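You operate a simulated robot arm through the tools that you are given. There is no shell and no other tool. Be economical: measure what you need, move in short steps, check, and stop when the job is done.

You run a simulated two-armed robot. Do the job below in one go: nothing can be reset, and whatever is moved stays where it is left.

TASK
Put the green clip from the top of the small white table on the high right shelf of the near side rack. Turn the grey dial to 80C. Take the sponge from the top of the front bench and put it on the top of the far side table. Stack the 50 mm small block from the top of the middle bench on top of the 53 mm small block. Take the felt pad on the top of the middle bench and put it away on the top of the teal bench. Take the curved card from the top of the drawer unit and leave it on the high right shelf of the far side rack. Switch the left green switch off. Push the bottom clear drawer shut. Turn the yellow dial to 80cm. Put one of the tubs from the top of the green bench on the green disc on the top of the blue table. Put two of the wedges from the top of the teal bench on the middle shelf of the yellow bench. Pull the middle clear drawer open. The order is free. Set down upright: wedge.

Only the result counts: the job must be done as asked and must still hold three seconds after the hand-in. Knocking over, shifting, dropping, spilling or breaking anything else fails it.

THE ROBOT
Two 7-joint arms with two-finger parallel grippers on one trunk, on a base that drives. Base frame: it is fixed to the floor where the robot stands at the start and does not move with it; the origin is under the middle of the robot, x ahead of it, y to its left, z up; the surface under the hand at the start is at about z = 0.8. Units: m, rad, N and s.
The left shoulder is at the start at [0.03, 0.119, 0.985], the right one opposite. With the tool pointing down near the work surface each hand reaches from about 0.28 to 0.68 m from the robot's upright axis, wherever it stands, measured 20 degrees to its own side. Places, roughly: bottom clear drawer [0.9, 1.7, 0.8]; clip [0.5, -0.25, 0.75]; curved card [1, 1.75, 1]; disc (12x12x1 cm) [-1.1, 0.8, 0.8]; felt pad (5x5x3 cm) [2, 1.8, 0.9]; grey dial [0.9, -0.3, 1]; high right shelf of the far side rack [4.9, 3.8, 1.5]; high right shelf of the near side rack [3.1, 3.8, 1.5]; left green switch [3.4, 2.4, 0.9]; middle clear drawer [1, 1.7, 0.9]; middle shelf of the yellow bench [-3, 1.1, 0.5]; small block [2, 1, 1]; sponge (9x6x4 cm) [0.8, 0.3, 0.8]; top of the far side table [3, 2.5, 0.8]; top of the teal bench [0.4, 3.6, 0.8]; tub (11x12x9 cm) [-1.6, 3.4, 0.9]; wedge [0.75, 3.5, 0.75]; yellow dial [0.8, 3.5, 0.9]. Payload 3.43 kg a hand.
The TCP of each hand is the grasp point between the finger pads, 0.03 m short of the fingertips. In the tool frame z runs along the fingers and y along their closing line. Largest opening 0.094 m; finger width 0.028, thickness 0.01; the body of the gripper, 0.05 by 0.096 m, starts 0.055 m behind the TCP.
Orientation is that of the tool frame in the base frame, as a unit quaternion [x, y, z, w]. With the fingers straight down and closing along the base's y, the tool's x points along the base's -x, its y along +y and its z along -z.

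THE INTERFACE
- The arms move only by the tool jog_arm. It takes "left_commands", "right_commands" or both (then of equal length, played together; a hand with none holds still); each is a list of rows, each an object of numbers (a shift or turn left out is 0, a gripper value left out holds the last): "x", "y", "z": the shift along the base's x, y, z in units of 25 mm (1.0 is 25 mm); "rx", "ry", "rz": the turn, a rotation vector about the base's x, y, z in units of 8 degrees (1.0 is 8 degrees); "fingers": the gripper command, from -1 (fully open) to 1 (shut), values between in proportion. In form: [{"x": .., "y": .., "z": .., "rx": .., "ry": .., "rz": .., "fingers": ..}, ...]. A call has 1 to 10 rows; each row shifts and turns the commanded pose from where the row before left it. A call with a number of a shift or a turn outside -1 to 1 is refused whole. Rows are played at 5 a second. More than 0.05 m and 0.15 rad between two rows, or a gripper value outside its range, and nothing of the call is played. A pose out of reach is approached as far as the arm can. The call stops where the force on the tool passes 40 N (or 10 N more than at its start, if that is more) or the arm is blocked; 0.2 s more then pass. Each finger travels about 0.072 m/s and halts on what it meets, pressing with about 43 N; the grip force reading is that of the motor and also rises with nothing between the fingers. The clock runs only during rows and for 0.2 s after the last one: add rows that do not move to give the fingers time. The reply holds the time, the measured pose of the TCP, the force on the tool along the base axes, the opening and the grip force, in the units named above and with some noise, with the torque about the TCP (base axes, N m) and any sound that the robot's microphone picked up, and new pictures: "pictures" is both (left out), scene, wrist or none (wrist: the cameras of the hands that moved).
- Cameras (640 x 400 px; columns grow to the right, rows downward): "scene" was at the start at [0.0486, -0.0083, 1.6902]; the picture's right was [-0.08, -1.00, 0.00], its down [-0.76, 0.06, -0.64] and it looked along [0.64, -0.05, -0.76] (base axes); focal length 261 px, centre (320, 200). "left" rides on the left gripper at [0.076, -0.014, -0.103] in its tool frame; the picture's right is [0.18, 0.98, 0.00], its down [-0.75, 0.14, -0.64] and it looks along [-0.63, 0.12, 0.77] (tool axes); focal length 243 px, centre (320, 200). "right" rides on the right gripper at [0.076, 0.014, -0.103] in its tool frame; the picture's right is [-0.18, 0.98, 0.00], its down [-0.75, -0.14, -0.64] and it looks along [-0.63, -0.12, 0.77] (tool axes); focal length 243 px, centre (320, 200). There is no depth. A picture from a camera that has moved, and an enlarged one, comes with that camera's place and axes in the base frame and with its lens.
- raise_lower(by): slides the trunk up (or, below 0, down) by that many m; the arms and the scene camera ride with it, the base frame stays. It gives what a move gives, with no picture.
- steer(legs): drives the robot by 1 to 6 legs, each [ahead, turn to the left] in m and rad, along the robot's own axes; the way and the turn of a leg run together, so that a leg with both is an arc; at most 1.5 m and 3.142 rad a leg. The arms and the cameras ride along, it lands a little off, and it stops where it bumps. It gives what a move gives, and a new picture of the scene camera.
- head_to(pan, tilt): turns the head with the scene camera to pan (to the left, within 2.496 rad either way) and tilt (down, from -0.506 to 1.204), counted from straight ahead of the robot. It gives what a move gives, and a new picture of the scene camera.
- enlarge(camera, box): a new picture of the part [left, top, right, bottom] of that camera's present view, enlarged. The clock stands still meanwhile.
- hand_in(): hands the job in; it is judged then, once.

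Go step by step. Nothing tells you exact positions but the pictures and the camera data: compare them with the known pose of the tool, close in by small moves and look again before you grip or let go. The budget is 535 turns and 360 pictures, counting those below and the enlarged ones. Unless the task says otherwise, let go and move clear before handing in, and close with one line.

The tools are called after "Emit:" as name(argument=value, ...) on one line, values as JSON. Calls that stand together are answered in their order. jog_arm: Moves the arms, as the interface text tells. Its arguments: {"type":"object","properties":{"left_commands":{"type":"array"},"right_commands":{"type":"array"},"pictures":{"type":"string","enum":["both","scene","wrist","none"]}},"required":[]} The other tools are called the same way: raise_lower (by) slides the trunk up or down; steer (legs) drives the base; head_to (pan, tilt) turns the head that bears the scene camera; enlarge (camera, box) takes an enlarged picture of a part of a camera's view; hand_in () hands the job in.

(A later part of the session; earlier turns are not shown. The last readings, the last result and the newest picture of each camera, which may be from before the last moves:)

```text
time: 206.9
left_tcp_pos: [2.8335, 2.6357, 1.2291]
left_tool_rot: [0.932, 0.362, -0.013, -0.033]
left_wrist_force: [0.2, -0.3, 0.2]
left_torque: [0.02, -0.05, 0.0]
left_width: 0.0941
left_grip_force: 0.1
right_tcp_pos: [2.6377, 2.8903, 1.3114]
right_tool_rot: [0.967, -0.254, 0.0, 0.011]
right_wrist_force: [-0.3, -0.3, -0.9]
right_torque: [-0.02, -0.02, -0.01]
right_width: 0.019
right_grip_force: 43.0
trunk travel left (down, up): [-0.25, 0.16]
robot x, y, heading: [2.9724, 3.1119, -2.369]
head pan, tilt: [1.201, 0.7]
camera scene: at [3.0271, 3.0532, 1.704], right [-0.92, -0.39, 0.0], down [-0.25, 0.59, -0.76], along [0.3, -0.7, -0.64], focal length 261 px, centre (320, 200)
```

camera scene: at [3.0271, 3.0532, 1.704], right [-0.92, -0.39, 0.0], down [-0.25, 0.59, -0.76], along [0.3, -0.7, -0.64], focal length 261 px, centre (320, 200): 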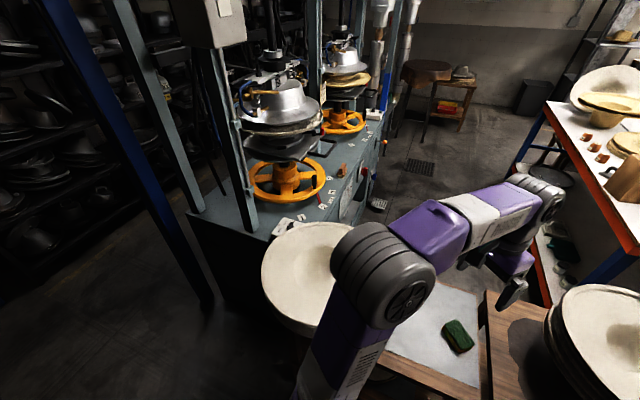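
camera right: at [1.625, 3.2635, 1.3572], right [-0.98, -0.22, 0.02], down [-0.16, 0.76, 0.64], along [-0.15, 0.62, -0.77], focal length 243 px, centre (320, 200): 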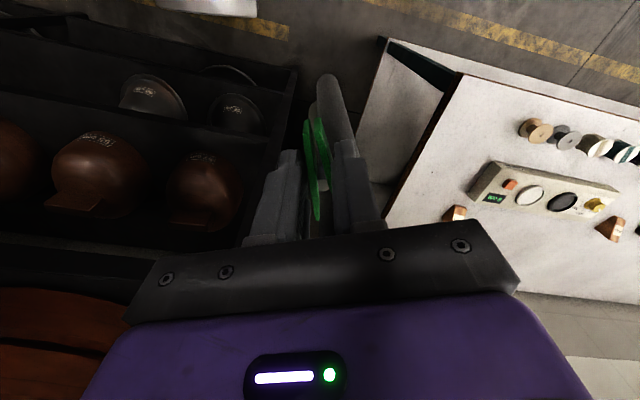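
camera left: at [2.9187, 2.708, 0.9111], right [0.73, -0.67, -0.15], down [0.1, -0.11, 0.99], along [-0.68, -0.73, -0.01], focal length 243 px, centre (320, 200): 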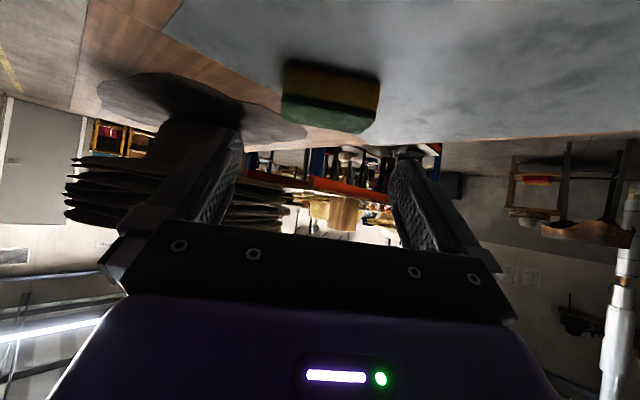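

Emit:
steer(legs=[[0, -0.77], [-0.38, 0.0]])

Emit:
head_to(pan=-1.2, tilt=0.5)

```text
time: 211.4
left_tcp_pos: [2.9265, 2.8682, 1.2288]
left_tool_rot: [0.999, -0.01, -0.001, -0.035]
left_wrist_force: [0.1, 0.1, 0.5]
left_torque: [0.0, -0.01, -0.03]
left_width: 0.0942
left_grip_force: 0.2
right_tcp_pos: [2.9618, 3.1854, 1.311]
right_tool_rot: [0.803, -0.596, -0.003, 0.008]
right_wrist_force: [0.7, -0.4, 0.0]
right_torque: [0.03, 0.01, 0.01]
right_width: 0.0192
right_grip_force: 42.7
trunk travel left (down, up): [-0.25, 0.16]
robot x, y, heading: [3.3545, 3.1148, -3.135]
head pan, tilt: [1.201, 0.7]
camera scene: at [3.3573, 3.0363, 1.7041], right [-0.94, 0.35, 0.0], down [0.23, 0.6, -0.77], along [-0.27, -0.72, -0.64], focal length 261 px, centre (320, 200)
```

scene: 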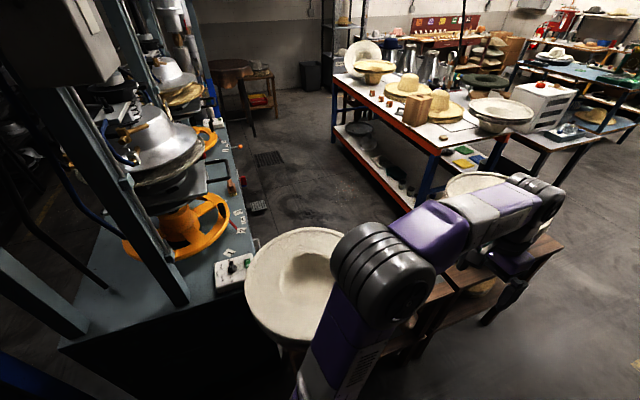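

```text
time: 213.6
left_tcp_pos: [2.9266, 2.8677, 1.2287]
left_tool_rot: [0.999, -0.01, -0.002, -0.035]
left_wrist_force: [1.1, -0.1, 0.1]
left_torque: [0.03, 0.03, 0.01]
left_width: 0.0938
left_grip_force: 0.0
right_tcp_pos: [2.9593, 3.1873, 1.3114]
right_tool_rot: [0.803, -0.596, -0.004, 0.009]
right_wrist_force: [-0.3, 0.7, -0.1]
right_torque: [-0.04, 0.01, 0.02]
right_width: 0.019
right_grip_force: 43.1
trunk travel left (down, up): [-0.25, 0.16]
robot x, y, heading: [3.3557, 3.1188, -3.131]
head pan, tilt: [-1.201, 0.499]
camera scene: at [3.3527, 3.2003, 1.7218], right [0.93, 0.37, 0.0], down [0.18, -0.44, -0.88], along [-0.33, 0.81, -0.48], focal length 261 px, centre (320, 200)
```

scene: 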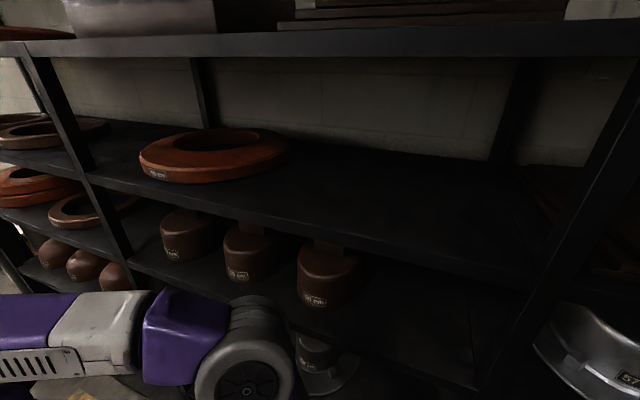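

Emit:
steer(legs=[[-0.12, 0.0]])

Emit:
raise_lower(by=0.16)

Emit:
jog_arm(right_commands=[{"x": 0.7, "y": 0.3, "rx": 0.94, "ry": 0.29}, {"x": 0.7, "y": 0.3, "rx": 0.94, "ry": 0.29}, {"x": 0.7, "y": 0.3, "rx": 0.94, "ry": 0.29}, {"x": 0.7, "y": 0.3, "rx": 0.94, "ry": 0.29, "z": 0.3}, {"x": 0.7, "y": 0.3, "rx": 0.94, "ry": 0.29, "z": 0.5}, {"x": 0.7, "y": 0.3, "rx": 0.94, "ry": 0.29, "z": 0.7}, {"x": 0.7, "y": 0.3, "rx": 0.94, "ry": 0.29, "z": 0.7}, {"x": 0.7, "y": 0.3, "z": 0.7}, {}], pictures="both")

```text
time: 214.8
left_tcp_pos: [3.044, 2.8689, 1.2291]
left_tool_rot: [0.999, -0.012, -0.001, -0.035]
left_wrist_force: [-0.3, -0.2, -0.3]
left_torque: [-0.03, 0.06, 0.01]
left_width: 0.094
left_grip_force: 0.0
right_tcp_pos: [3.0795, 3.188, 1.312]
right_tool_rot: [0.802, -0.597, -0.004, 0.009]
right_wrist_force: [0.1, 0.3, -0.5]
right_torque: [0.01, 0.01, -0.01]
right_width: 0.0191
right_grip_force: 42.9
trunk travel left (down, up): [-0.25, 0.16]
robot x, y, heading: [3.4723, 3.1176, -3.134]
head pan, tilt: [-1.201, 0.499]
camera scene: at [3.4715, 3.2015, 1.7218], right [0.93, 0.37, 0.0], down [0.18, -0.44, -0.88], along [-0.33, 0.82, -0.48], focal length 261 px, centre (320, 200)
```

scene: 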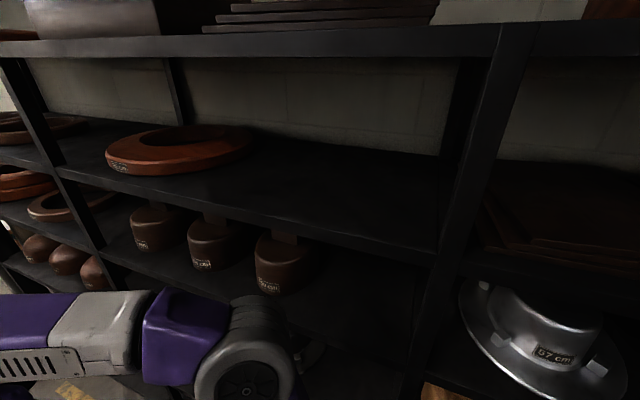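

```text
time: 216.6
left_tcp_pos: [3.0445, 2.8685, 1.3884]
left_tool_rot: [0.999, -0.01, -0.001, -0.036]
left_wrist_force: [-0.2, 0.3, 0.5]
left_torque: [-0.03, 0.01, 0.03]
left_width: 0.094
left_grip_force: 0.0
right_tcp_pos: [3.0785, 3.1897, 1.4714]
right_tool_rot: [0.802, -0.597, -0.004, 0.009]
right_wrist_force: [0.1, 0.8, -0.5]
right_torque: [0.02, -0.02, 0.02]
right_width: 0.0191
right_grip_force: 43.1
trunk travel left (down, up): [-0.41, 0.0]
robot x, y, heading: [3.4706, 3.1194, -3.132]
head pan, tilt: [-1.201, 0.499]
```

```text
time: 218.6
left_tcp_pos: [3.0449, 2.8689, 1.3886]
left_tool_rot: [0.999, -0.011, -0.001, -0.036]
left_wrist_force: [0.3, -0.3, 0.5]
left_torque: [0.04, 0.02, -0.04]
left_width: 0.0939
left_grip_force: 0.1
right_tcp_pos: [3.219, 3.2504, 1.5448]
right_tool_rot: [0.714, -0.527, -0.376, -0.265]
right_wrist_force: [0.8, -0.2, -0.7]
right_torque: [-0.02, -0.02, 0.03]
right_width: 0.019
right_grip_force: 43.1
trunk travel left (down, up): [-0.41, 0.0]
robot x, y, heading: [3.4697, 3.1219, -3.132]
head pan, tilt: [-1.201, 0.499]
camera scene: at [3.4725, 3.2023, 1.8818], right [0.93, 0.37, 0.0], down [0.18, -0.45, -0.88], along [-0.33, 0.82, -0.48], focal length 261 px, centre (320, 200)
camera right: at [3.2427, 3.1236, 1.5413], right [-0.97, -0.2, 0.17], down [0.18, -0.04, 0.98], along [-0.19, 0.98, 0.07], focal length 243 px, centre (320, 200)
```

scene: 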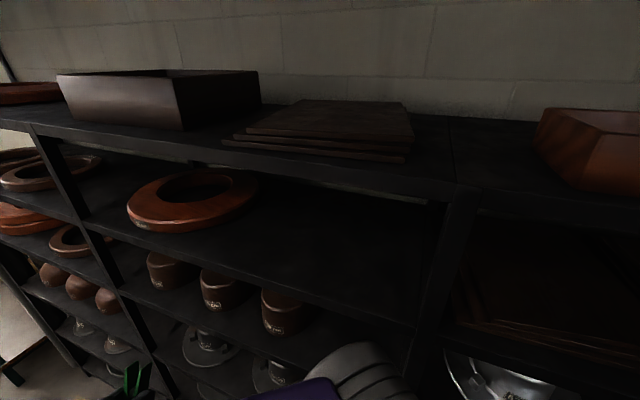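
right: 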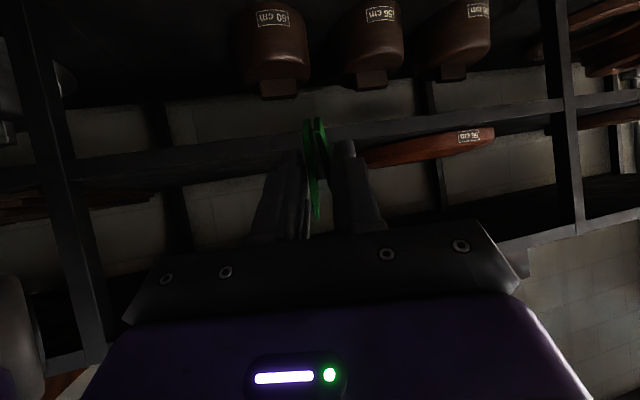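

Emit:
jog_arm(right_commands=[{"y": 1}, {"y": 1}, {"y": 1}, {"y": 1}, {"y": 1}, {"y": 1}, {"y": 1}, {"y": 1}], pictures="both")

```text
time: 220.4
left_tcp_pos: [3.0437, 2.8709, 1.3889]
left_tool_rot: [0.999, -0.011, -0.001, -0.034]
left_wrist_force: [0.3, -0.2, -0.6]
left_torque: [-0.01, 0.02, 0.0]
left_width: 0.0942
left_grip_force: 0.1
right_tcp_pos: [3.1455, 3.3796, 1.5529]
right_tool_rot: [0.715, -0.527, -0.376, -0.265]
right_wrist_force: [-0.3, -0.1, 0.9]
right_torque: [0.0, 0.05, 0.03]
right_width: 0.0192
right_grip_force: 43.3
right hand out of reach, approached as far as the arm can: row 1, 2, 3, 4, 5, 6, 7
trunk travel left (down, up): [-0.41, 0.0]
robot x, y, heading: [3.4726, 3.1194, -3.132]
head pan, tilt: [-1.201, 0.499]
camera scene: at [3.4713, 3.2039, 1.8817], right [0.93, 0.37, 0.0], down [0.18, -0.45, -0.88], along [-0.33, 0.81, -0.48], focal length 261 px, centre (320, 200)
camera right: at [3.1696, 3.2524, 1.5482], right [-0.97, -0.2, 0.17], down [0.18, -0.04, 0.98], along [-0.19, 0.98, 0.07], focal length 243 px, centre (320, 200)
```

scene: 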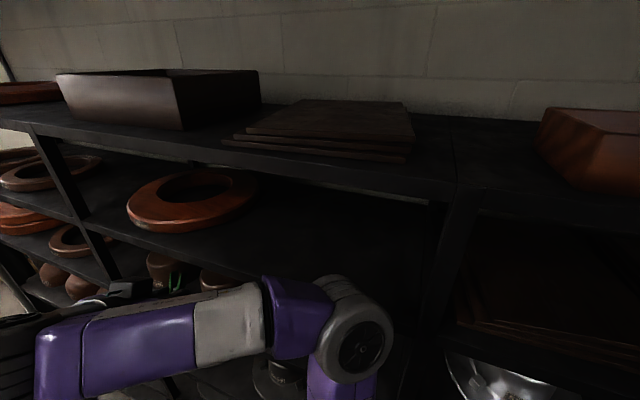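
right: 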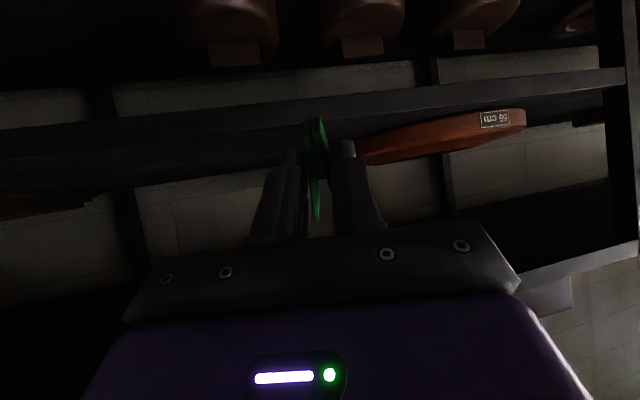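

Emit:
jog_arm(right_commands=[{}, {}, {}], pictures="none")

```text
time: 221.2
left_tcp_pos: [3.0438, 2.8691, 1.3887]
left_tool_rot: [0.999, -0.012, -0.002, -0.036]
left_wrist_force: [0.3, 0.1, 0.3]
left_torque: [0.01, 0.0, -0.02]
left_width: 0.0939
left_grip_force: 0.0
right_tcp_pos: [3.1456, 3.3776, 1.5497]
right_tool_rot: [0.715, -0.526, -0.377, -0.265]
right_wrist_force: [0.1, 0.4, -0.5]
right_torque: [0.0, 0.02, 0.02]
right_width: 0.0194
right_grip_force: 43.1
trunk travel left (down, up): [-0.41, 0.0]
robot x, y, heading: [3.4752, 3.1173, -3.129]
head pan, tilt: [-1.201, 0.499]
```

Emit:
jog_arm(right_commands=[{"y": -1}, {"y": -1}, {"y": -1}, {"y": -1}, {"y": -1}, {"y": -1}, {"y": -1}, {"y": -1}, {"y": -1}, {"y": -1}], pictures="none")

Emit:
steer(legs=[[0, -0.35], [-0.1, 0], [0, -0.35]])

```text
time: 223.4
left_tcp_pos: [3.0448, 2.8687, 1.3871]
left_tool_rot: [0.999, -0.011, -0.001, -0.037]
left_wrist_force: [-0.2, 0.0, -0.5]
left_torque: [0.03, 0.0, -0.04]
left_width: 0.094
left_grip_force: 0.0
right_tcp_pos: [3.1434, 3.1279, 1.5514]
right_tool_rot: [0.715, -0.526, -0.377, -0.265]
right_wrist_force: [-0.1, -0.7, -0.6]
right_torque: [-0.01, 0.01, -0.02]
right_width: 0.0191
right_grip_force: 42.8
trunk travel left (down, up): [-0.41, 0.0]
robot x, y, heading: [3.4719, 3.1214, -3.134]
head pan, tilt: [-1.201, 0.499]
```

```text
time: 226.8
left_tcp_pos: [3.078, 3.1671, 1.3887]
left_tool_rot: [0.936, -0.35, 0.01, -0.034]
left_wrist_force: [0.7, 0.3, 0.3]
left_torque: [-0.05, 0.0, 0.02]
left_width: 0.0943
left_grip_force: 0.1
right_tcp_pos: [3.3208, 3.3024, 1.552]
right_tool_rot: [-0.494, 0.738, 0.264, 0.377]
right_wrist_force: [-0.6, -0.6, 0.2]
right_torque: [-0.02, 0.02, 0.0]
right_width: 0.0189
right_grip_force: 42.7
trunk travel left (down, up): [-0.41, 0.0]
robot x, y, heading: [3.5681, 3.0865, 2.462]
head pan, tilt: [-1.201, 0.499]
camera scene: at [3.6202, 3.151, 1.8818], right [0.95, -0.31, 0.0], down [-0.15, -0.46, -0.88], along [0.27, 0.83, -0.48], focal length 261 px, centre (320, 200)
```

scene: 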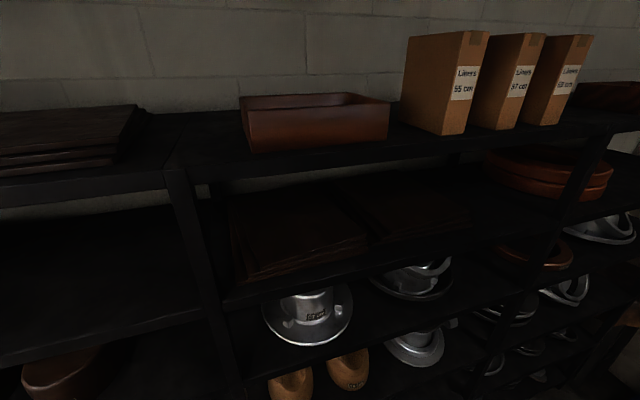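

Emit:
jog_arm(right_commands=[{"x": -0.8, "y": -0.2, "rz": 1}, {"x": -0.8, "y": -0.2, "rz": 1}, {"x": -0.8, "rz": 1}, {"x": -0.8, "rz": 1}, {"x": -0.8, "rz": 1}, {"y": 0.8}, {"y": 0.8}, {"y": 0.8}], pictures="wrist")

```text
time: 228.6
left_tcp_pos: [3.077, 3.1682, 1.388]
left_tool_rot: [0.936, -0.35, 0.01, -0.034]
left_wrist_force: [-0.4, 0.0, 0.2]
left_torque: [-0.02, 0.0, -0.02]
left_width: 0.0942
left_grip_force: 0.0
right_tcp_pos: [3.2211, 3.3541, 1.5507]
right_tool_rot: [0.716, -0.525, -0.377, -0.264]
right_wrist_force: [-0.1, 0.1, 0.2]
right_torque: [-0.01, 0.0, 0.03]
right_width: 0.0191
right_grip_force: 43.0
trunk travel left (down, up): [-0.41, 0.0]
robot x, y, heading: [3.5694, 3.0865, 2.461]
head pan, tilt: [-1.201, 0.499]
camera right: at [3.2462, 3.2274, 1.5482], right [-0.96, -0.2, 0.17], down [0.18, -0.04, 0.98], along [-0.19, 0.98, 0.07], focal length 243 px, centre (320, 200)
```

right: 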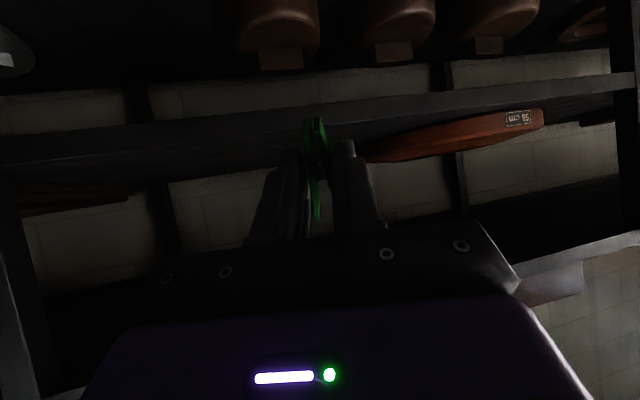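

Emit:
jog_arm(right_commands=[{"y": 1}, {"y": 1}, {"y": 1}, {"y": 1}, {"y": 1}, {"y": 1}, {"y": 1}, {"y": 1}], pictures="wrist")

```text
time: 230.3
left_tcp_pos: [3.078, 3.1693, 1.3883]
left_tool_rot: [0.936, -0.349, 0.012, -0.034]
left_wrist_force: [-0.7, -0.5, 0.7]
left_torque: [-0.02, 0.01, -0.02]
left_width: 0.0939
left_grip_force: 0.1
right_tcp_pos: [3.2189, 3.5543, 1.5528]
right_tool_rot: [0.716, -0.525, -0.377, -0.264]
right_wrist_force: [0.1, -0.2, -0.1]
right_torque: [-0.01, 0.01, 0.03]
right_width: 0.0192
right_grip_force: 42.9
trunk travel left (down, up): [-0.41, 0.0]
robot x, y, heading: [3.5709, 3.0822, 2.459]
head pan, tilt: [-1.201, 0.499]
camera right: at [3.2447, 3.4281, 1.5492], right [-0.96, -0.2, 0.17], down [0.18, -0.04, 0.98], along [-0.19, 0.98, 0.07], focal length 243 px, centre (320, 200)
```

right: 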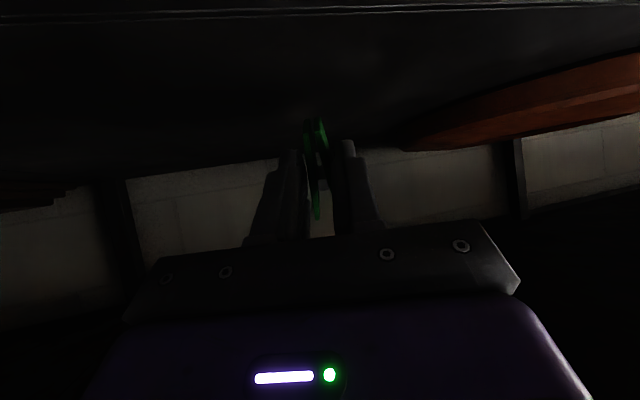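

Emit:
jog_arm(right_commands=[{"y": 1}, {"y": 1}, {"y": 1}, {"y": 0.8}, {"z": -0.5}, {"z": -0.5}, {}], pictures="wrist")

```text
time: 231.9
left_tcp_pos: [3.0785, 3.1677, 1.3885]
left_tool_rot: [0.936, -0.35, 0.011, -0.034]
left_wrist_force: [-0.8, -0.1, -0.5]
left_torque: [-0.03, -0.02, -0.01]
left_width: 0.0939
left_grip_force: 0.0
right_tcp_pos: [3.2212, 3.6484, 1.5285]
right_tool_rot: [0.715, -0.525, -0.377, -0.264]
right_wrist_force: [0.3, 0.8, -0.7]
right_torque: [0.01, -0.03, 0.0]
right_width: 0.0192
right_grip_force: 43.4
trunk travel left (down, up): [-0.41, 0.0]
robot x, y, heading: [3.5699, 3.0867, 2.456]
head pan, tilt: [-1.201, 0.499]
camera right: at [3.2461, 3.5215, 1.5246], right [-0.97, -0.2, 0.17], down [0.18, -0.04, 0.98], along [-0.19, 0.98, 0.07], focal length 243 px, centre (320, 200)
```

right: 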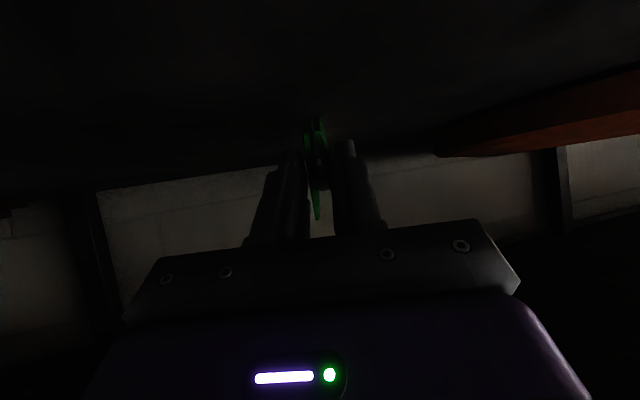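

Lower gently until contact, then release.

Emit:
jog_arm(right_commands=[{"z": -0.3}, {"z": -0.2}, {"z": -0.2}, {}], pictures="wrist")

```text
time: 232.9
left_tcp_pos: [3.0791, 3.1663, 1.3904]
left_tool_rot: [0.936, -0.35, 0.011, -0.035]
left_wrist_force: [-0.6, -0.3, 0.1]
left_torque: [-0.01, -0.01, 0.02]
left_width: 0.0939
left_grip_force: 0.1
right_tcp_pos: [3.2229, 3.646, 1.5186]
right_tool_rot: [0.713, -0.524, -0.385, -0.265]
right_wrist_force: [-3.7, 6.6, 38.4]
right_torque: [0.88, 0.07, 0.05]
right_width: 0.0196
right_grip_force: 42.9
trunk travel left (down, up): [-0.41, 0.0]
robot x, y, heading: [3.57, 3.0871, 2.46]
head pan, tilt: [-1.201, 0.499]
camera right: at [3.2479, 3.5202, 1.5131], right [-0.96, -0.21, 0.18], down [0.19, -0.05, 0.98], along [-0.19, 0.98, 0.09], focal length 243 px, centre (320, 200)
```

right: 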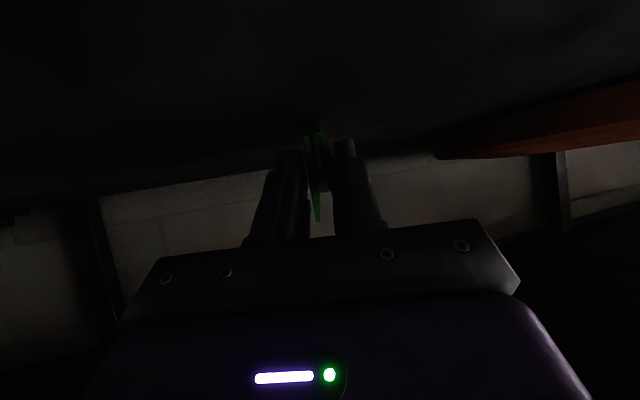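

Emit:
jog_arm(right_commands=[{"z": 0.2}, {"fingers": 0.3}, {"fingers": 0}, {}, {}], pictures="wrist")

```text
time: 234.2
left_tcp_pos: [3.0777, 3.1682, 1.388]
left_tool_rot: [0.936, -0.35, 0.01, -0.034]
left_wrist_force: [1.0, 0.5, 0.1]
left_torque: [0.03, 0.01, 0.01]
left_width: 0.0936
left_grip_force: 0.1
right_tcp_pos: [3.2206, 3.648, 1.5155]
right_tool_rot: [0.716, -0.525, -0.376, -0.265]
right_wrist_force: [0.3, -0.2, 0.1]
right_torque: [0.01, 0.02, -0.02]
right_width: 0.047
right_grip_force: 0.1
trunk travel left (down, up): [-0.41, 0.0]
robot x, y, heading: [3.5676, 3.0856, 2.459]
head pan, tilt: [-1.201, 0.499]
camera right: at [3.2466, 3.5214, 1.5119], right [-0.96, -0.2, 0.17], down [0.18, -0.04, 0.98], along [-0.19, 0.98, 0.07], focal length 243 px, centre (320, 200)
```

right: 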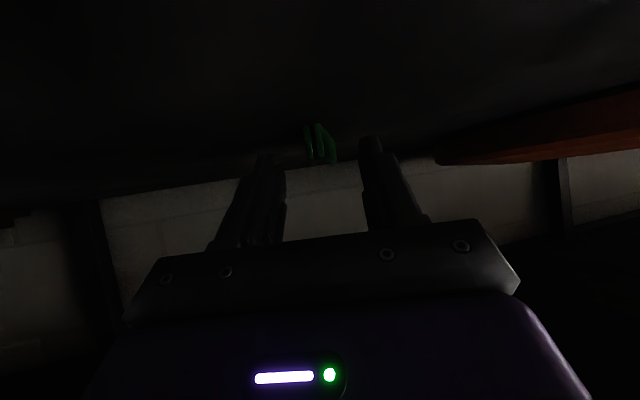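

Emit:
jog_arm(right_commands=[{"z": 0.4}, {"z": 0.4, "y": -0.5}, {"y": -1}, {"y": -1}, {"y": -1}, {"y": -1}, {"y": -1}, {"y": -1}, {"y": -1}, {"y": -1}], pictures="wrist")

```text
time: 236.3
left_tcp_pos: [3.0783, 3.1672, 1.3884]
left_tool_rot: [0.936, -0.351, 0.011, -0.035]
left_wrist_force: [0.6, -0.4, -0.6]
left_torque: [0.01, -0.02, 0.01]
left_width: 0.094
left_grip_force: 0.0
right_tcp_pos: [3.2216, 3.4337, 1.5341]
right_tool_rot: [0.715, -0.526, -0.376, -0.265]
right_wrist_force: [-1.0, -0.2, 0.3]
right_torque: [0.01, 0.01, 0.01]
right_width: 0.047
right_grip_force: 0.1
trunk travel left (down, up): [-0.41, 0.0]
robot x, y, heading: [3.5683, 3.0862, 2.459]
head pan, tilt: [-1.201, 0.499]
camera right: at [3.2459, 3.3078, 1.5314], right [-0.97, -0.2, 0.17], down [0.18, -0.04, 0.98], along [-0.19, 0.98, 0.07], focal length 243 px, centre (320, 200)
```

right: 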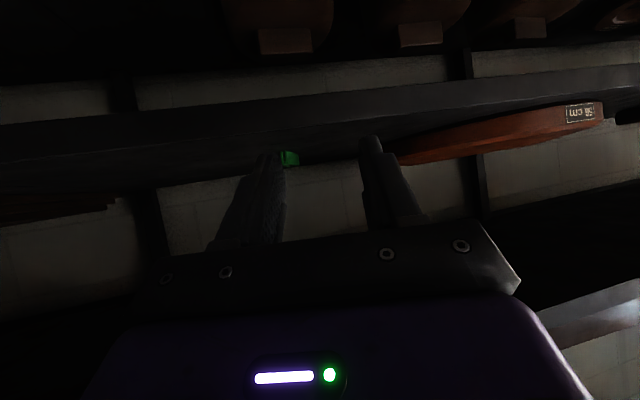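

Emit:
jog_arm(right_commands=[{"y": -1, "rx": -0.94, "ry": -0.29, "fingers": -1}, {"y": -1, "rx": -0.94, "ry": -0.29}, {"y": -1, "rx": -0.94, "ry": -0.29}, {"y": -0.5, "rx": -0.94, "ry": -0.29}, {"rx": -0.94, "ry": -0.29}, {"rx": -0.94, "ry": -0.29}, {"rx": -0.94, "ry": -0.29}], pictures="none")

Emit:
raise_lower(by=-0.16)

Emit:
head_to(pan=1.75, tilt=0.7)

```text
time: 237.9
left_tcp_pos: [3.0774, 3.1667, 1.3892]
left_tool_rot: [0.936, -0.35, 0.011, -0.034]
left_wrist_force: [0.4, 0.4, -0.1]
left_torque: [-0.02, -0.02, 0.01]
left_width: 0.0941
left_grip_force: 0.1
right_tcp_pos: [3.223, 3.3486, 1.5319]
right_tool_rot: [0.8, -0.595, -0.065, -0.038]
right_wrist_force: [0.9, -0.7, -0.3]
right_torque: [0.01, -0.01, 0.02]
right_width: 0.094
right_grip_force: 0.1
right hand out of reach, approached as far as the arm can: row 6, 7
trunk travel left (down, up): [-0.41, 0.0]
robot x, y, heading: [3.5643, 3.084, 2.455]
head pan, tilt: [-1.201, 0.499]
```

```text
time: 239.8
left_tcp_pos: [3.0795, 3.1685, 1.2294]
left_tool_rot: [0.936, -0.35, 0.011, -0.034]
left_wrist_force: [0.6, -0.1, -1.1]
left_torque: [0.0, -0.02, -0.01]
left_width: 0.0941
left_grip_force: 0.0
right_tcp_pos: [3.2218, 3.3501, 1.3728]
right_tool_rot: [0.799, -0.596, -0.067, -0.038]
right_wrist_force: [-0.7, 0.5, 0.5]
right_torque: [0.03, -0.03, -0.01]
right_width: 0.094
right_grip_force: 0.1
trunk travel left (down, up): [-0.25, 0.16]
robot x, y, heading: [3.5661, 3.0851, 2.463]
head pan, tilt: [-1.201, 0.499]
```

```text
time: 242.3
left_tcp_pos: [3.0768, 3.1678, 1.2295]
left_tool_rot: [0.936, -0.35, 0.011, -0.034]
left_wrist_force: [-0.4, 0.0, -0.2]
left_torque: [-0.01, -0.01, 0.02]
left_width: 0.0939
left_grip_force: 0.1
right_tcp_pos: [3.2213, 3.3488, 1.3707]
right_tool_rot: [0.8, -0.596, -0.066, -0.039]
right_wrist_force: [-0.1, -0.6, -0.7]
right_torque: [-0.02, -0.01, 0.0]
right_width: 0.0942
right_grip_force: 0.0
trunk travel left (down, up): [-0.25, 0.16]
robot x, y, heading: [3.5682, 3.0833, 2.461]
head pan, tilt: [1.751, 0.7]
camera scene: at [3.551, 2.99, 1.7041], right [-0.88, 0.48, 0.0], down [0.31, 0.56, -0.76], along [-0.37, -0.67, -0.64], focal length 261 px, centre (320, 200)
```

scene: 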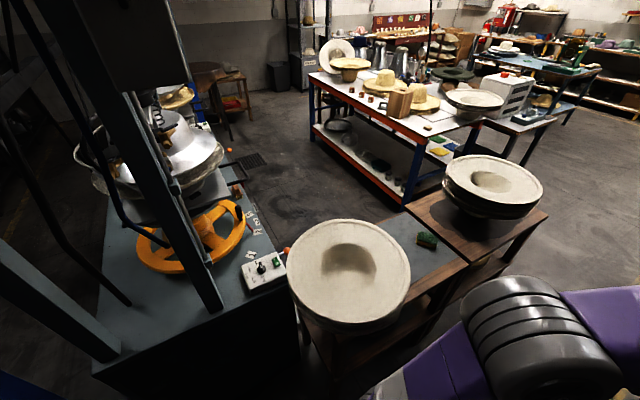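

Emit:
enlarge(camera="scene", box=[232, 240, 304, 285])

```text
8.89 times, centred on (268, 262) of scene
camera zoom: at [3.551, 2.99, 1.7041], right [-0.88, 0.48, 0.0], down [0.31, 0.56, -0.76], along [-0.37, -0.67, -0.64], focal length 2323 px, centre (782, -356)
```

zoom: 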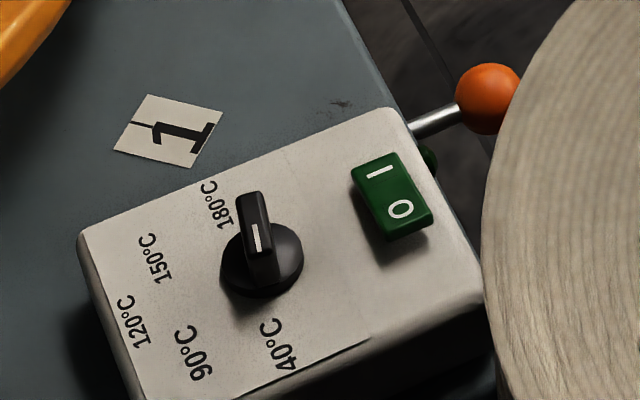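

Emit:
jog_arm(left_commands=[{"x": 0.32, "y": -0.88, "z": 0.5}, {"x": 0.32, "y": -0.88, "z": 0.5}, {"x": 0.32, "y": -0.88, "z": 0.5}, {"x": 0.32, "y": -0.88, "z": 0.5}, {"x": 0.32, "y": -0.88, "z": 0.5}, {}], pictures="none")

Emit:
steer(legs=[[0, 1.1], [0, 1.15]])

Emit:
head_to(pan=0, tilt=0.85)

```text
time: 243.8
left_tcp_pos: [3.1187, 3.0594, 1.2933]
left_tool_rot: [0.936, -0.35, 0.012, -0.033]
left_wrist_force: [-0.1, 0.5, 0.0]
left_torque: [-0.01, 0.0, 0.0]
left_width: 0.0942
left_grip_force: 0.0
right_tcp_pos: [3.2204, 3.3504, 1.3721]
right_tool_rot: [0.799, -0.597, -0.065, -0.039]
right_wrist_force: [0.0, -0.4, 0.1]
right_torque: [0.01, 0.01, 0.02]
right_width: 0.094
right_grip_force: 0.0
trunk travel left (down, up): [-0.25, 0.16]
robot x, y, heading: [3.5658, 3.0831, 2.458]
head pan, tilt: [1.751, 0.7]
```

```text
time: 249.8
left_tcp_pos: [3.8646, 2.7486, 1.2917]
left_tool_rot: [0.724, 0.688, -0.026, -0.025]
left_wrist_force: [-1.1, 0.6, 0.5]
left_torque: [-0.01, 0.01, -0.01]
left_width: 0.0938
left_grip_force: 0.0
right_tcp_pos: [3.5724, 2.6496, 1.3723]
right_tool_rot: [0.886, 0.458, -0.064, 0.043]
right_wrist_force: [-0.5, -0.4, -0.3]
right_torque: [0.0, -0.01, 0.04]
right_width: 0.094
right_grip_force: 0.1
trunk travel left (down, up): [-0.25, 0.16]
robot x, y, heading: [3.5638, 3.0853, -1.591]
head pan, tilt: [1.751, 0.7]
camera scene: at [3.6535, 3.1269, 1.7041], right [0.16, -0.99, 0.0], down [-0.64, -0.1, -0.76], along [0.76, 0.12, -0.64], focal length 261 px, centre (320, 200)
```

scene: 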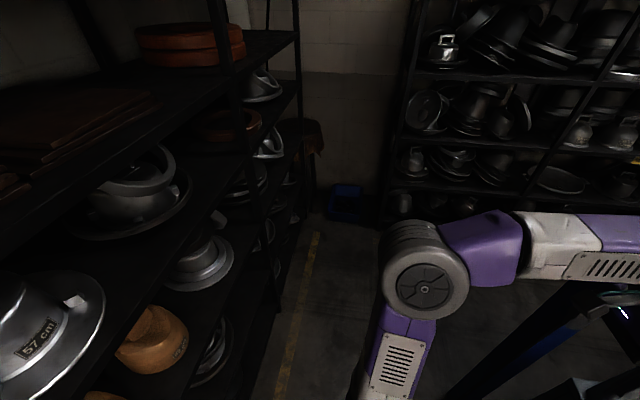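

```text
time: 251.5
left_tcp_pos: [3.8641, 2.7473, 1.2921]
left_tool_rot: [0.725, 0.688, -0.026, -0.026]
left_wrist_force: [1.1, -0.3, -0.4]
left_torque: [-0.02, 0.01, 0.0]
left_width: 0.0938
left_grip_force: 0.1
right_tcp_pos: [3.5715, 2.6489, 1.3724]
right_tool_rot: [0.886, 0.457, -0.063, 0.043]
right_wrist_force: [0.8, 0.6, 0.2]
right_torque: [0.03, 0.0, 0.01]
right_width: 0.0939
right_grip_force: 0.1
trunk travel left (down, up): [-0.25, 0.16]
robot x, y, heading: [3.5648, 3.0854, -1.593]
head pan, tilt: [0.0, 0.85]
camera scene: at [3.5679, 3.0351, 1.6918], right [-1.0, 0.02, 0.0], down [0.01, 0.75, -0.66], along [-0.01, -0.66, -0.75], focal length 261 px, centre (320, 200)
```

scene: 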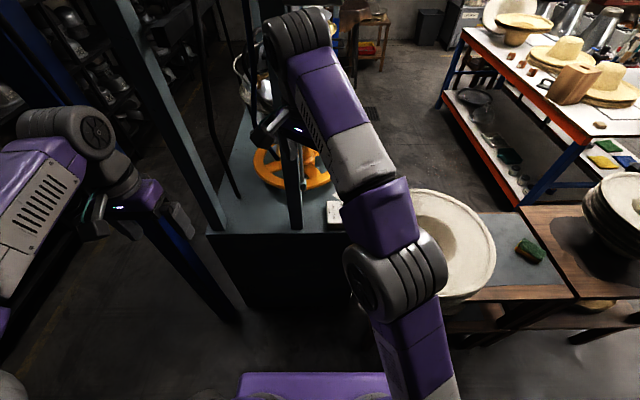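

Emit:
jog_arm(right_commands=[{"x": -0.9, "rx": 0.32, "ry": -0.17, "fingers": 1}, {"x": -0.9, "rx": 0.32, "ry": -0.17}, {"x": -0.9, "rx": 0.32, "ry": -0.17}, {"x": -0.9}, {"x": -0.9}, {"x": -0.9}, {"x": -0.9}], pictures="none")

Emit:
steer(legs=[[0.1, 0]])

```text
time: 253.1
left_tcp_pos: [3.8644, 2.7478, 1.2922]
left_tool_rot: [0.725, 0.688, -0.025, -0.025]
left_wrist_force: [-0.2, 0.3, 0.3]
left_torque: [-0.01, -0.01, 0.02]
left_width: 0.0942
left_grip_force: 0.0
right_tcp_pos: [3.409, 2.6742, 1.3758]
right_tool_rot: [0.888, 0.46, -0.001, 0.0]
right_wrist_force: [-0.4, -0.4, 1.2]
right_torque: [0.01, 0.0, 0.03]
right_width: 0.0
right_grip_force: 32.5
right hand out of reach, approached as far as the arm can: row 2, 3
trunk travel left (down, up): [-0.25, 0.16]
robot x, y, heading: [3.5688, 3.0803, -1.591]
head pan, tilt: [0.0, 0.85]
```

```text
time: 254.3
left_tcp_pos: [3.8621, 2.6491, 1.2923]
left_tool_rot: [0.725, 0.687, -0.026, -0.026]
left_wrist_force: [-0.1, -0.5, 0.0]
left_torque: [-0.01, 0.02, 0.01]
left_width: 0.094
left_grip_force: 0.0
right_tcp_pos: [3.4074, 2.5747, 1.3763]
right_tool_rot: [0.889, 0.459, -0.001, -0.001]
right_wrist_force: [0.3, -0.6, -0.3]
right_torque: [-0.02, -0.04, 0.02]
right_width: 0.0002
right_grip_force: 33.0
trunk travel left (down, up): [-0.25, 0.16]
robot x, y, heading: [3.564, 2.9853, -1.592]
head pan, tilt: [0.0, 0.85]
camera scene: at [3.5658, 2.936, 1.6918], right [-1.0, 0.02, 0.0], down [0.02, 0.75, -0.66], along [-0.01, -0.66, -0.75], focal length 261 px, centre (320, 200)
```

scene: 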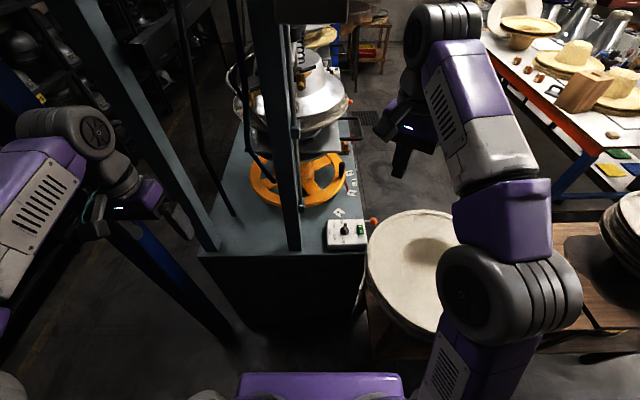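

Emit:
enlarge(camera="scene", box=[320, 205, 384, 245])

```text
10.00 times, centred on (352, 225) of scene
camera zoom: at [3.5658, 2.936, 1.6918], right [-1.0, 0.02, 0.0], down [0.02, 0.75, -0.66], along [-0.01, -0.66, -0.75], focal length 2613 px, centre (0, -50)
```

zoom: 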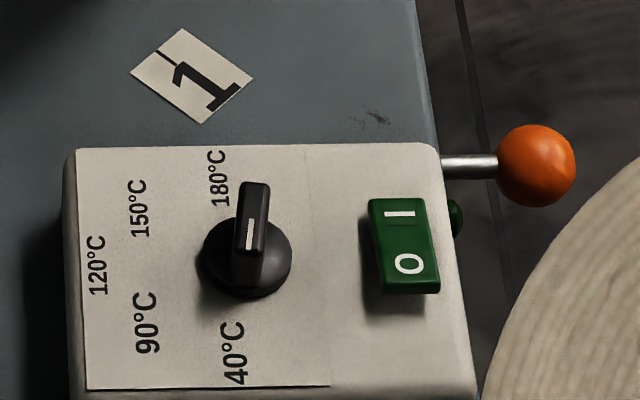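

Emit:
jog_arm(right_commands=[{"z": -1, "y": -0.3}, {"z": -1, "y": -0.3}, {"z": -1, "y": -0.3}, {"z": -1, "y": -0.3}, {"z": -1, "y": -0.3}, {"z": -1, "y": -0.3}, {"z": -1, "y": -0.3}, {"z": -1, "y": -0.3}, {}], pictures="both")

```text
time: 256.3
left_tcp_pos: [3.8614, 2.6509, 1.2922]
left_tool_rot: [0.725, 0.688, -0.026, -0.024]
left_wrist_force: [0.5, 0.0, -0.3]
left_torque: [-0.03, 0.02, -0.02]
left_width: 0.0943
left_grip_force: 0.1
right_tcp_pos: [3.4063, 2.5131, 1.1755]
right_tool_rot: [0.888, 0.459, -0.001, 0.0]
right_wrist_force: [-0.6, -0.3, -0.5]
right_torque: [-0.02, 0.02, 0.0]
right_width: 0.0
right_grip_force: 32.9
trunk travel left (down, up): [-0.25, 0.16]
robot x, y, heading: [3.5654, 2.9862, -1.592]
head pan, tilt: [0.0, 0.85]
camera scene: at [3.5658, 2.9369, 1.6918], right [-1.0, 0.02, 0.0], down [0.02, 0.75, -0.66], along [-0.01, -0.66, -0.75], focal length 261 px, centre (320, 200)
camera right: at [3.4626, 2.5664, 1.2776], right [0.7, -0.72, 0.0], down [-0.55, -0.53, 0.64], along [-0.46, -0.45, -0.77], focal length 243 px, centre (320, 200)
```

scene: 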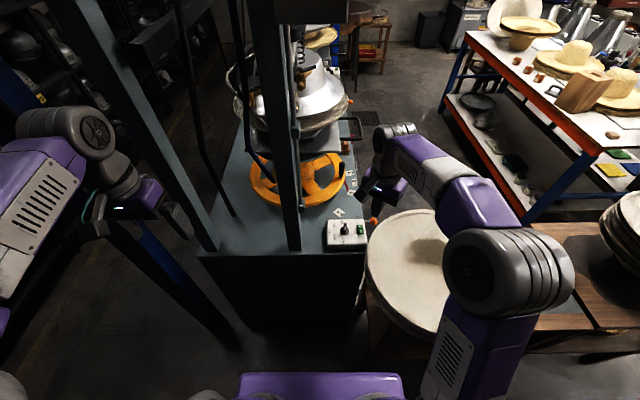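
right: 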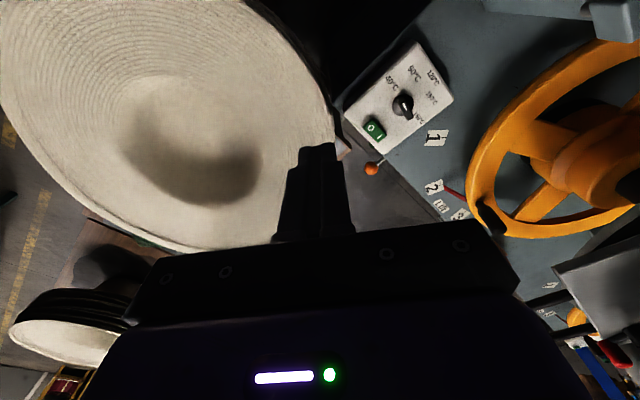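

Emit:
jog_arm(right_commands=[{"z": 1, "y": 0.3}, {"z": 1, "y": 0.3}, {"z": 1, "y": 0.3}, {"z": 1, "y": 0.3}, {"z": 1, "y": 0.3}, {"z": 1, "y": 0.3}, {"z": 1, "y": 0.3}, {"z": 1, "y": 0.3}, {"fingers": -1, "x": 0.5}, {"x": 0.5}], pictures="none")

Emit:
steer(legs=[[-0.12, 0], [0, -1.55]])

Emit:
head_to(pan=0, tilt=0.6)

```text
time: 258.5
left_tcp_pos: [3.8623, 2.6505, 1.2908]
left_tool_rot: [0.725, 0.688, -0.026, -0.025]
left_wrist_force: [-0.7, 1.2, -0.9]
left_torque: [-0.04, 0.03, -0.03]
left_width: 0.094
left_grip_force: 0.1
right_tcp_pos: [3.4337, 2.5757, 1.377]
right_tool_rot: [0.888, 0.459, -0.002, -0.001]
right_wrist_force: [0.7, -0.4, -0.5]
right_torque: [0.01, 0.01, 0.0]
right_width: 0.082
right_grip_force: 0.1
trunk travel left (down, up): [-0.25, 0.16]
robot x, y, heading: [3.5651, 2.9875, -1.594]
head pan, tilt: [0.0, 0.85]
```

```text
time: 263.5
left_tcp_pos: [3.2406, 2.7951, 1.2916]
left_tool_rot: [0.999, -0.01, -0.002, -0.036]
left_wrist_force: [0.1, 0.6, -0.2]
left_torque: [0.02, 0.01, -0.02]
left_width: 0.094
left_grip_force: 0.1
right_tcp_pos: [3.1527, 3.223, 1.3755]
right_tool_rot: [0.958, -0.287, -0.001, -0.001]
right_wrist_force: [0.3, 0.3, 1.2]
right_torque: [0.0, 0.02, 0.01]
right_width: 0.094
right_grip_force: 0.0
trunk travel left (down, up): [-0.25, 0.16]
robot x, y, heading: [3.568, 3.1044, -3.13]
head pan, tilt: [0.0, 0.85]
camera scene: at [3.521, 3.1014, 1.6918], right [-0.01, 1.0, 0.0], down [0.75, 0.01, -0.66], along [-0.66, -0.01, -0.75], focal length 261 px, centre (320, 200)
```

scene: 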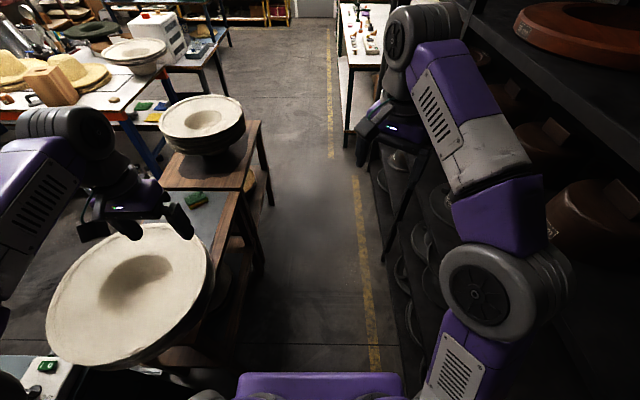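

```text
time: 264.2
left_tcp_pos: [3.2411, 2.7951, 1.2919]
left_tool_rot: [0.999, -0.01, -0.002, -0.036]
left_wrist_force: [0.0, -0.8, -0.2]
left_torque: [0.0, 0.06, -0.02]
left_width: 0.0941
left_grip_force: 0.1
right_tcp_pos: [3.1522, 3.2227, 1.3762]
right_tool_rot: [0.957, -0.288, -0.001, -0.002]
right_wrist_force: [0.8, 0.3, -0.3]
right_torque: [0.02, 0.01, 0.02]
right_width: 0.0938
right_grip_force: 0.1
trunk travel left (down, up): [-0.25, 0.16]
robot x, y, heading: [3.5701, 3.1063, -3.133]
head pan, tilt: [0.0, 0.6]
camera scene: at [3.5108, 3.1011, 1.7126], right [-0.01, 1.0, 0.0], down [0.57, 0.01, -0.82], along [-0.82, -0.01, -0.57], focal length 261 px, centre (320, 200)
```

scene: 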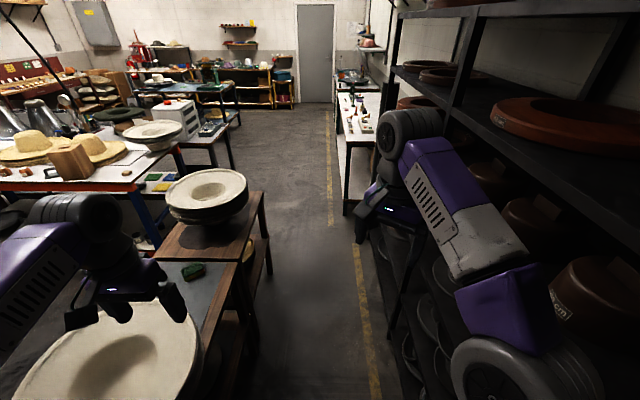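

Emit:
steer(legs=[[0.8, -0.01], [0.82, 0], [0.45, 0.85], [0.45, -0.85]])

```text
time: 277.1
left_tcp_pos: [0.8389, 2.4074, 1.2919]
left_tool_rot: [0.999, -0.006, -0.002, -0.035]
left_wrist_force: [0.3, -0.2, 0.7]
left_torque: [-0.01, 0.02, -0.01]
left_width: 0.0938
left_grip_force: 0.0
right_tcp_pos: [0.7458, 2.8344, 1.376]
right_tool_rot: [0.959, -0.283, 0.0, 0.0]
right_wrist_force: [-0.2, -0.3, -0.6]
right_torque: [0.0, -0.01, 0.01]
right_width: 0.0941
right_grip_force: 0.0
trunk travel left (down, up): [-0.25, 0.16]
robot x, y, heading: [1.161, 2.7175, -3.12]
head pan, tilt: [0.0, 0.6]
camera scene: at [1.1052, 2.7157, 1.7127], right [-0.02, 1.0, 0.0], down [0.56, 0.01, -0.82], along [-0.82, -0.02, -0.57], focal length 261 px, centre (320, 200)
```

scene: 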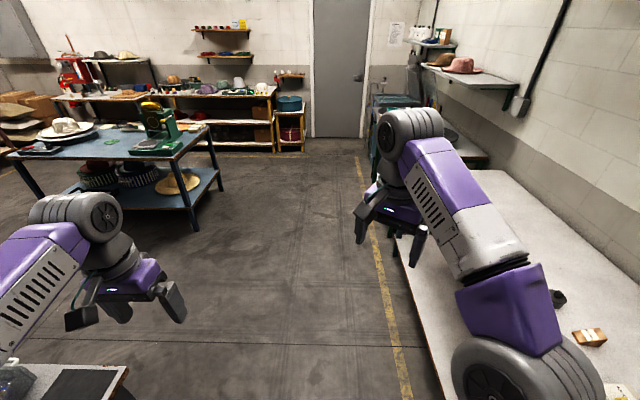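

Emit:
steer(legs=[[0.38, 0], [0, -1.59]])

Emit:
head_to(pan=0, tilt=0.85)

```text
time: 283.5
left_tcp_pos: [0.4838, 3.0455, 1.2925]
left_tool_rot: [-0.689, 0.724, -0.025, 0.026]
left_wrist_force: [0.2, -0.2, -0.7]
left_torque: [-0.01, -0.01, -0.04]
left_width: 0.094
left_grip_force: 0.0
right_tcp_pos: [0.9134, 3.1199, 1.3762]
right_tool_rot: [-0.46, 0.888, 0.0, 0.002]
right_wrist_force: [-0.1, 0.1, 0.1]
right_torque: [0.02, 0.0, 0.0]
right_width: 0.0941
right_grip_force: 0.0
trunk travel left (down, up): [-0.25, 0.16]
robot x, y, heading: [0.7793, 2.7079, 1.556]
head pan, tilt: [0.0, 0.6]
camera scene: at [0.785, 2.7655, 1.7127], right [1.0, -0.02, 0.0], down [-0.01, -0.56, -0.83], along [0.01, 0.82, -0.56], focal length 261 px, centre (320, 200)
```

scene: 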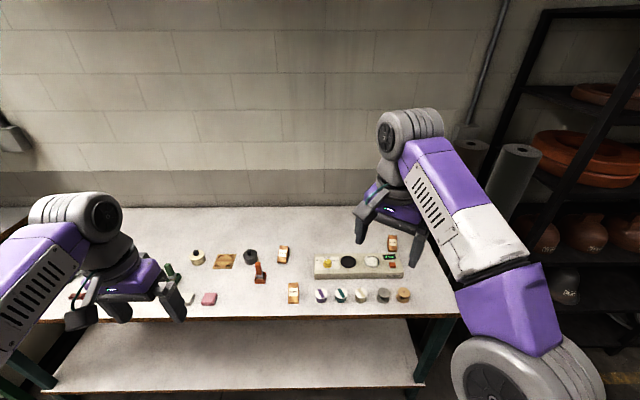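

```text
time: 284.2
left_tcp_pos: [0.4841, 3.0443, 1.292]
left_tool_rot: [-0.69, 0.723, -0.025, 0.026]
left_wrist_force: [0.3, 0.6, 0.0]
left_torque: [0.04, 0.01, 0.02]
left_width: 0.0938
left_grip_force: 0.0
right_tcp_pos: [0.9139, 3.1211, 1.3761]
right_tool_rot: [-0.461, 0.887, 0.0, 0.0]
right_wrist_force: [-0.4, -0.8, 0.2]
right_torque: [-0.04, -0.01, -0.02]
right_width: 0.094
right_grip_force: 0.0
trunk travel left (down, up): [-0.25, 0.16]
robot x, y, heading: [0.7807, 2.7115, 1.552]
head pan, tilt: [0.0, 0.85]
camera scene: at [0.7846, 2.7552, 1.6919], right [1.0, -0.02, 0.0], down [-0.01, -0.75, -0.66], along [0.01, 0.66, -0.75], focal length 261 px, centre (320, 200)
```

scene: 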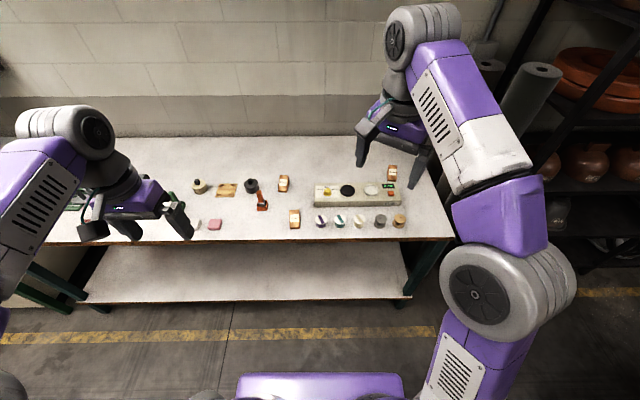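

Emit:
enlarge(camera="scene", box=[270, 155, 430, 255])

Emit:
enlarge(camera="scene", box=[180, 155, 310, 236])

```text
4.00 times, centred on (350, 205) of scene
camera zoom: at [0.7846, 2.7552, 1.6919], right [1.0, -0.02, 0.0], down [-0.01, -0.75, -0.66], along [0.01, 0.66, -0.75], focal length 1045 px, centre (200, 180)
```

zoom: 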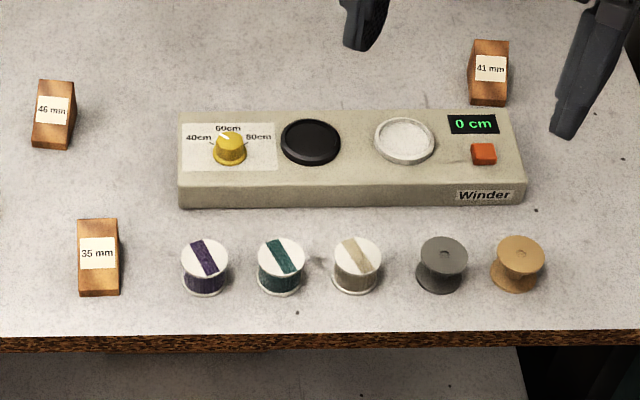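

```text
4.92 times, centred on (245, 196) of scene
camera zoom: at [0.7846, 2.7552, 1.6919], right [1.0, -0.02, 0.0], down [-0.01, -0.75, -0.66], along [0.01, 0.66, -0.75], focal length 1286 px, centre (689, 222)
```

zoom: 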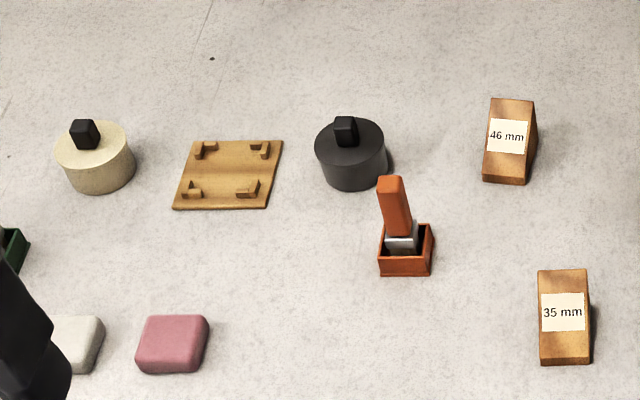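

Emit:
enlarge(camera="scene", box=[309, 180, 349, 205])

```text
16.00 times, centred on (329, 192) of scene
camera zoom: at [0.7846, 2.7552, 1.6919], right [1.0, -0.02, 0.0], down [-0.01, -0.75, -0.66], along [0.01, 0.66, -0.75], focal length 4181 px, centre (176, 320)
```

zoom: 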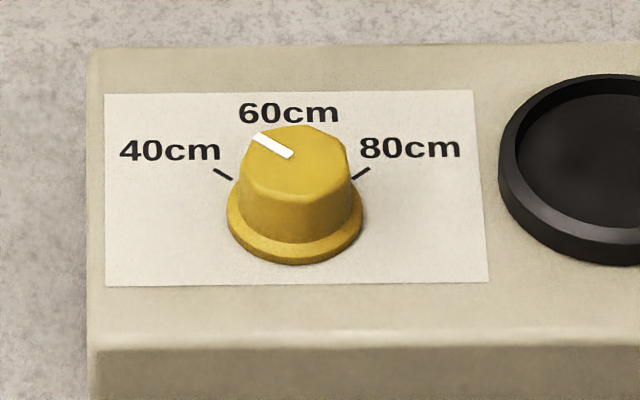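

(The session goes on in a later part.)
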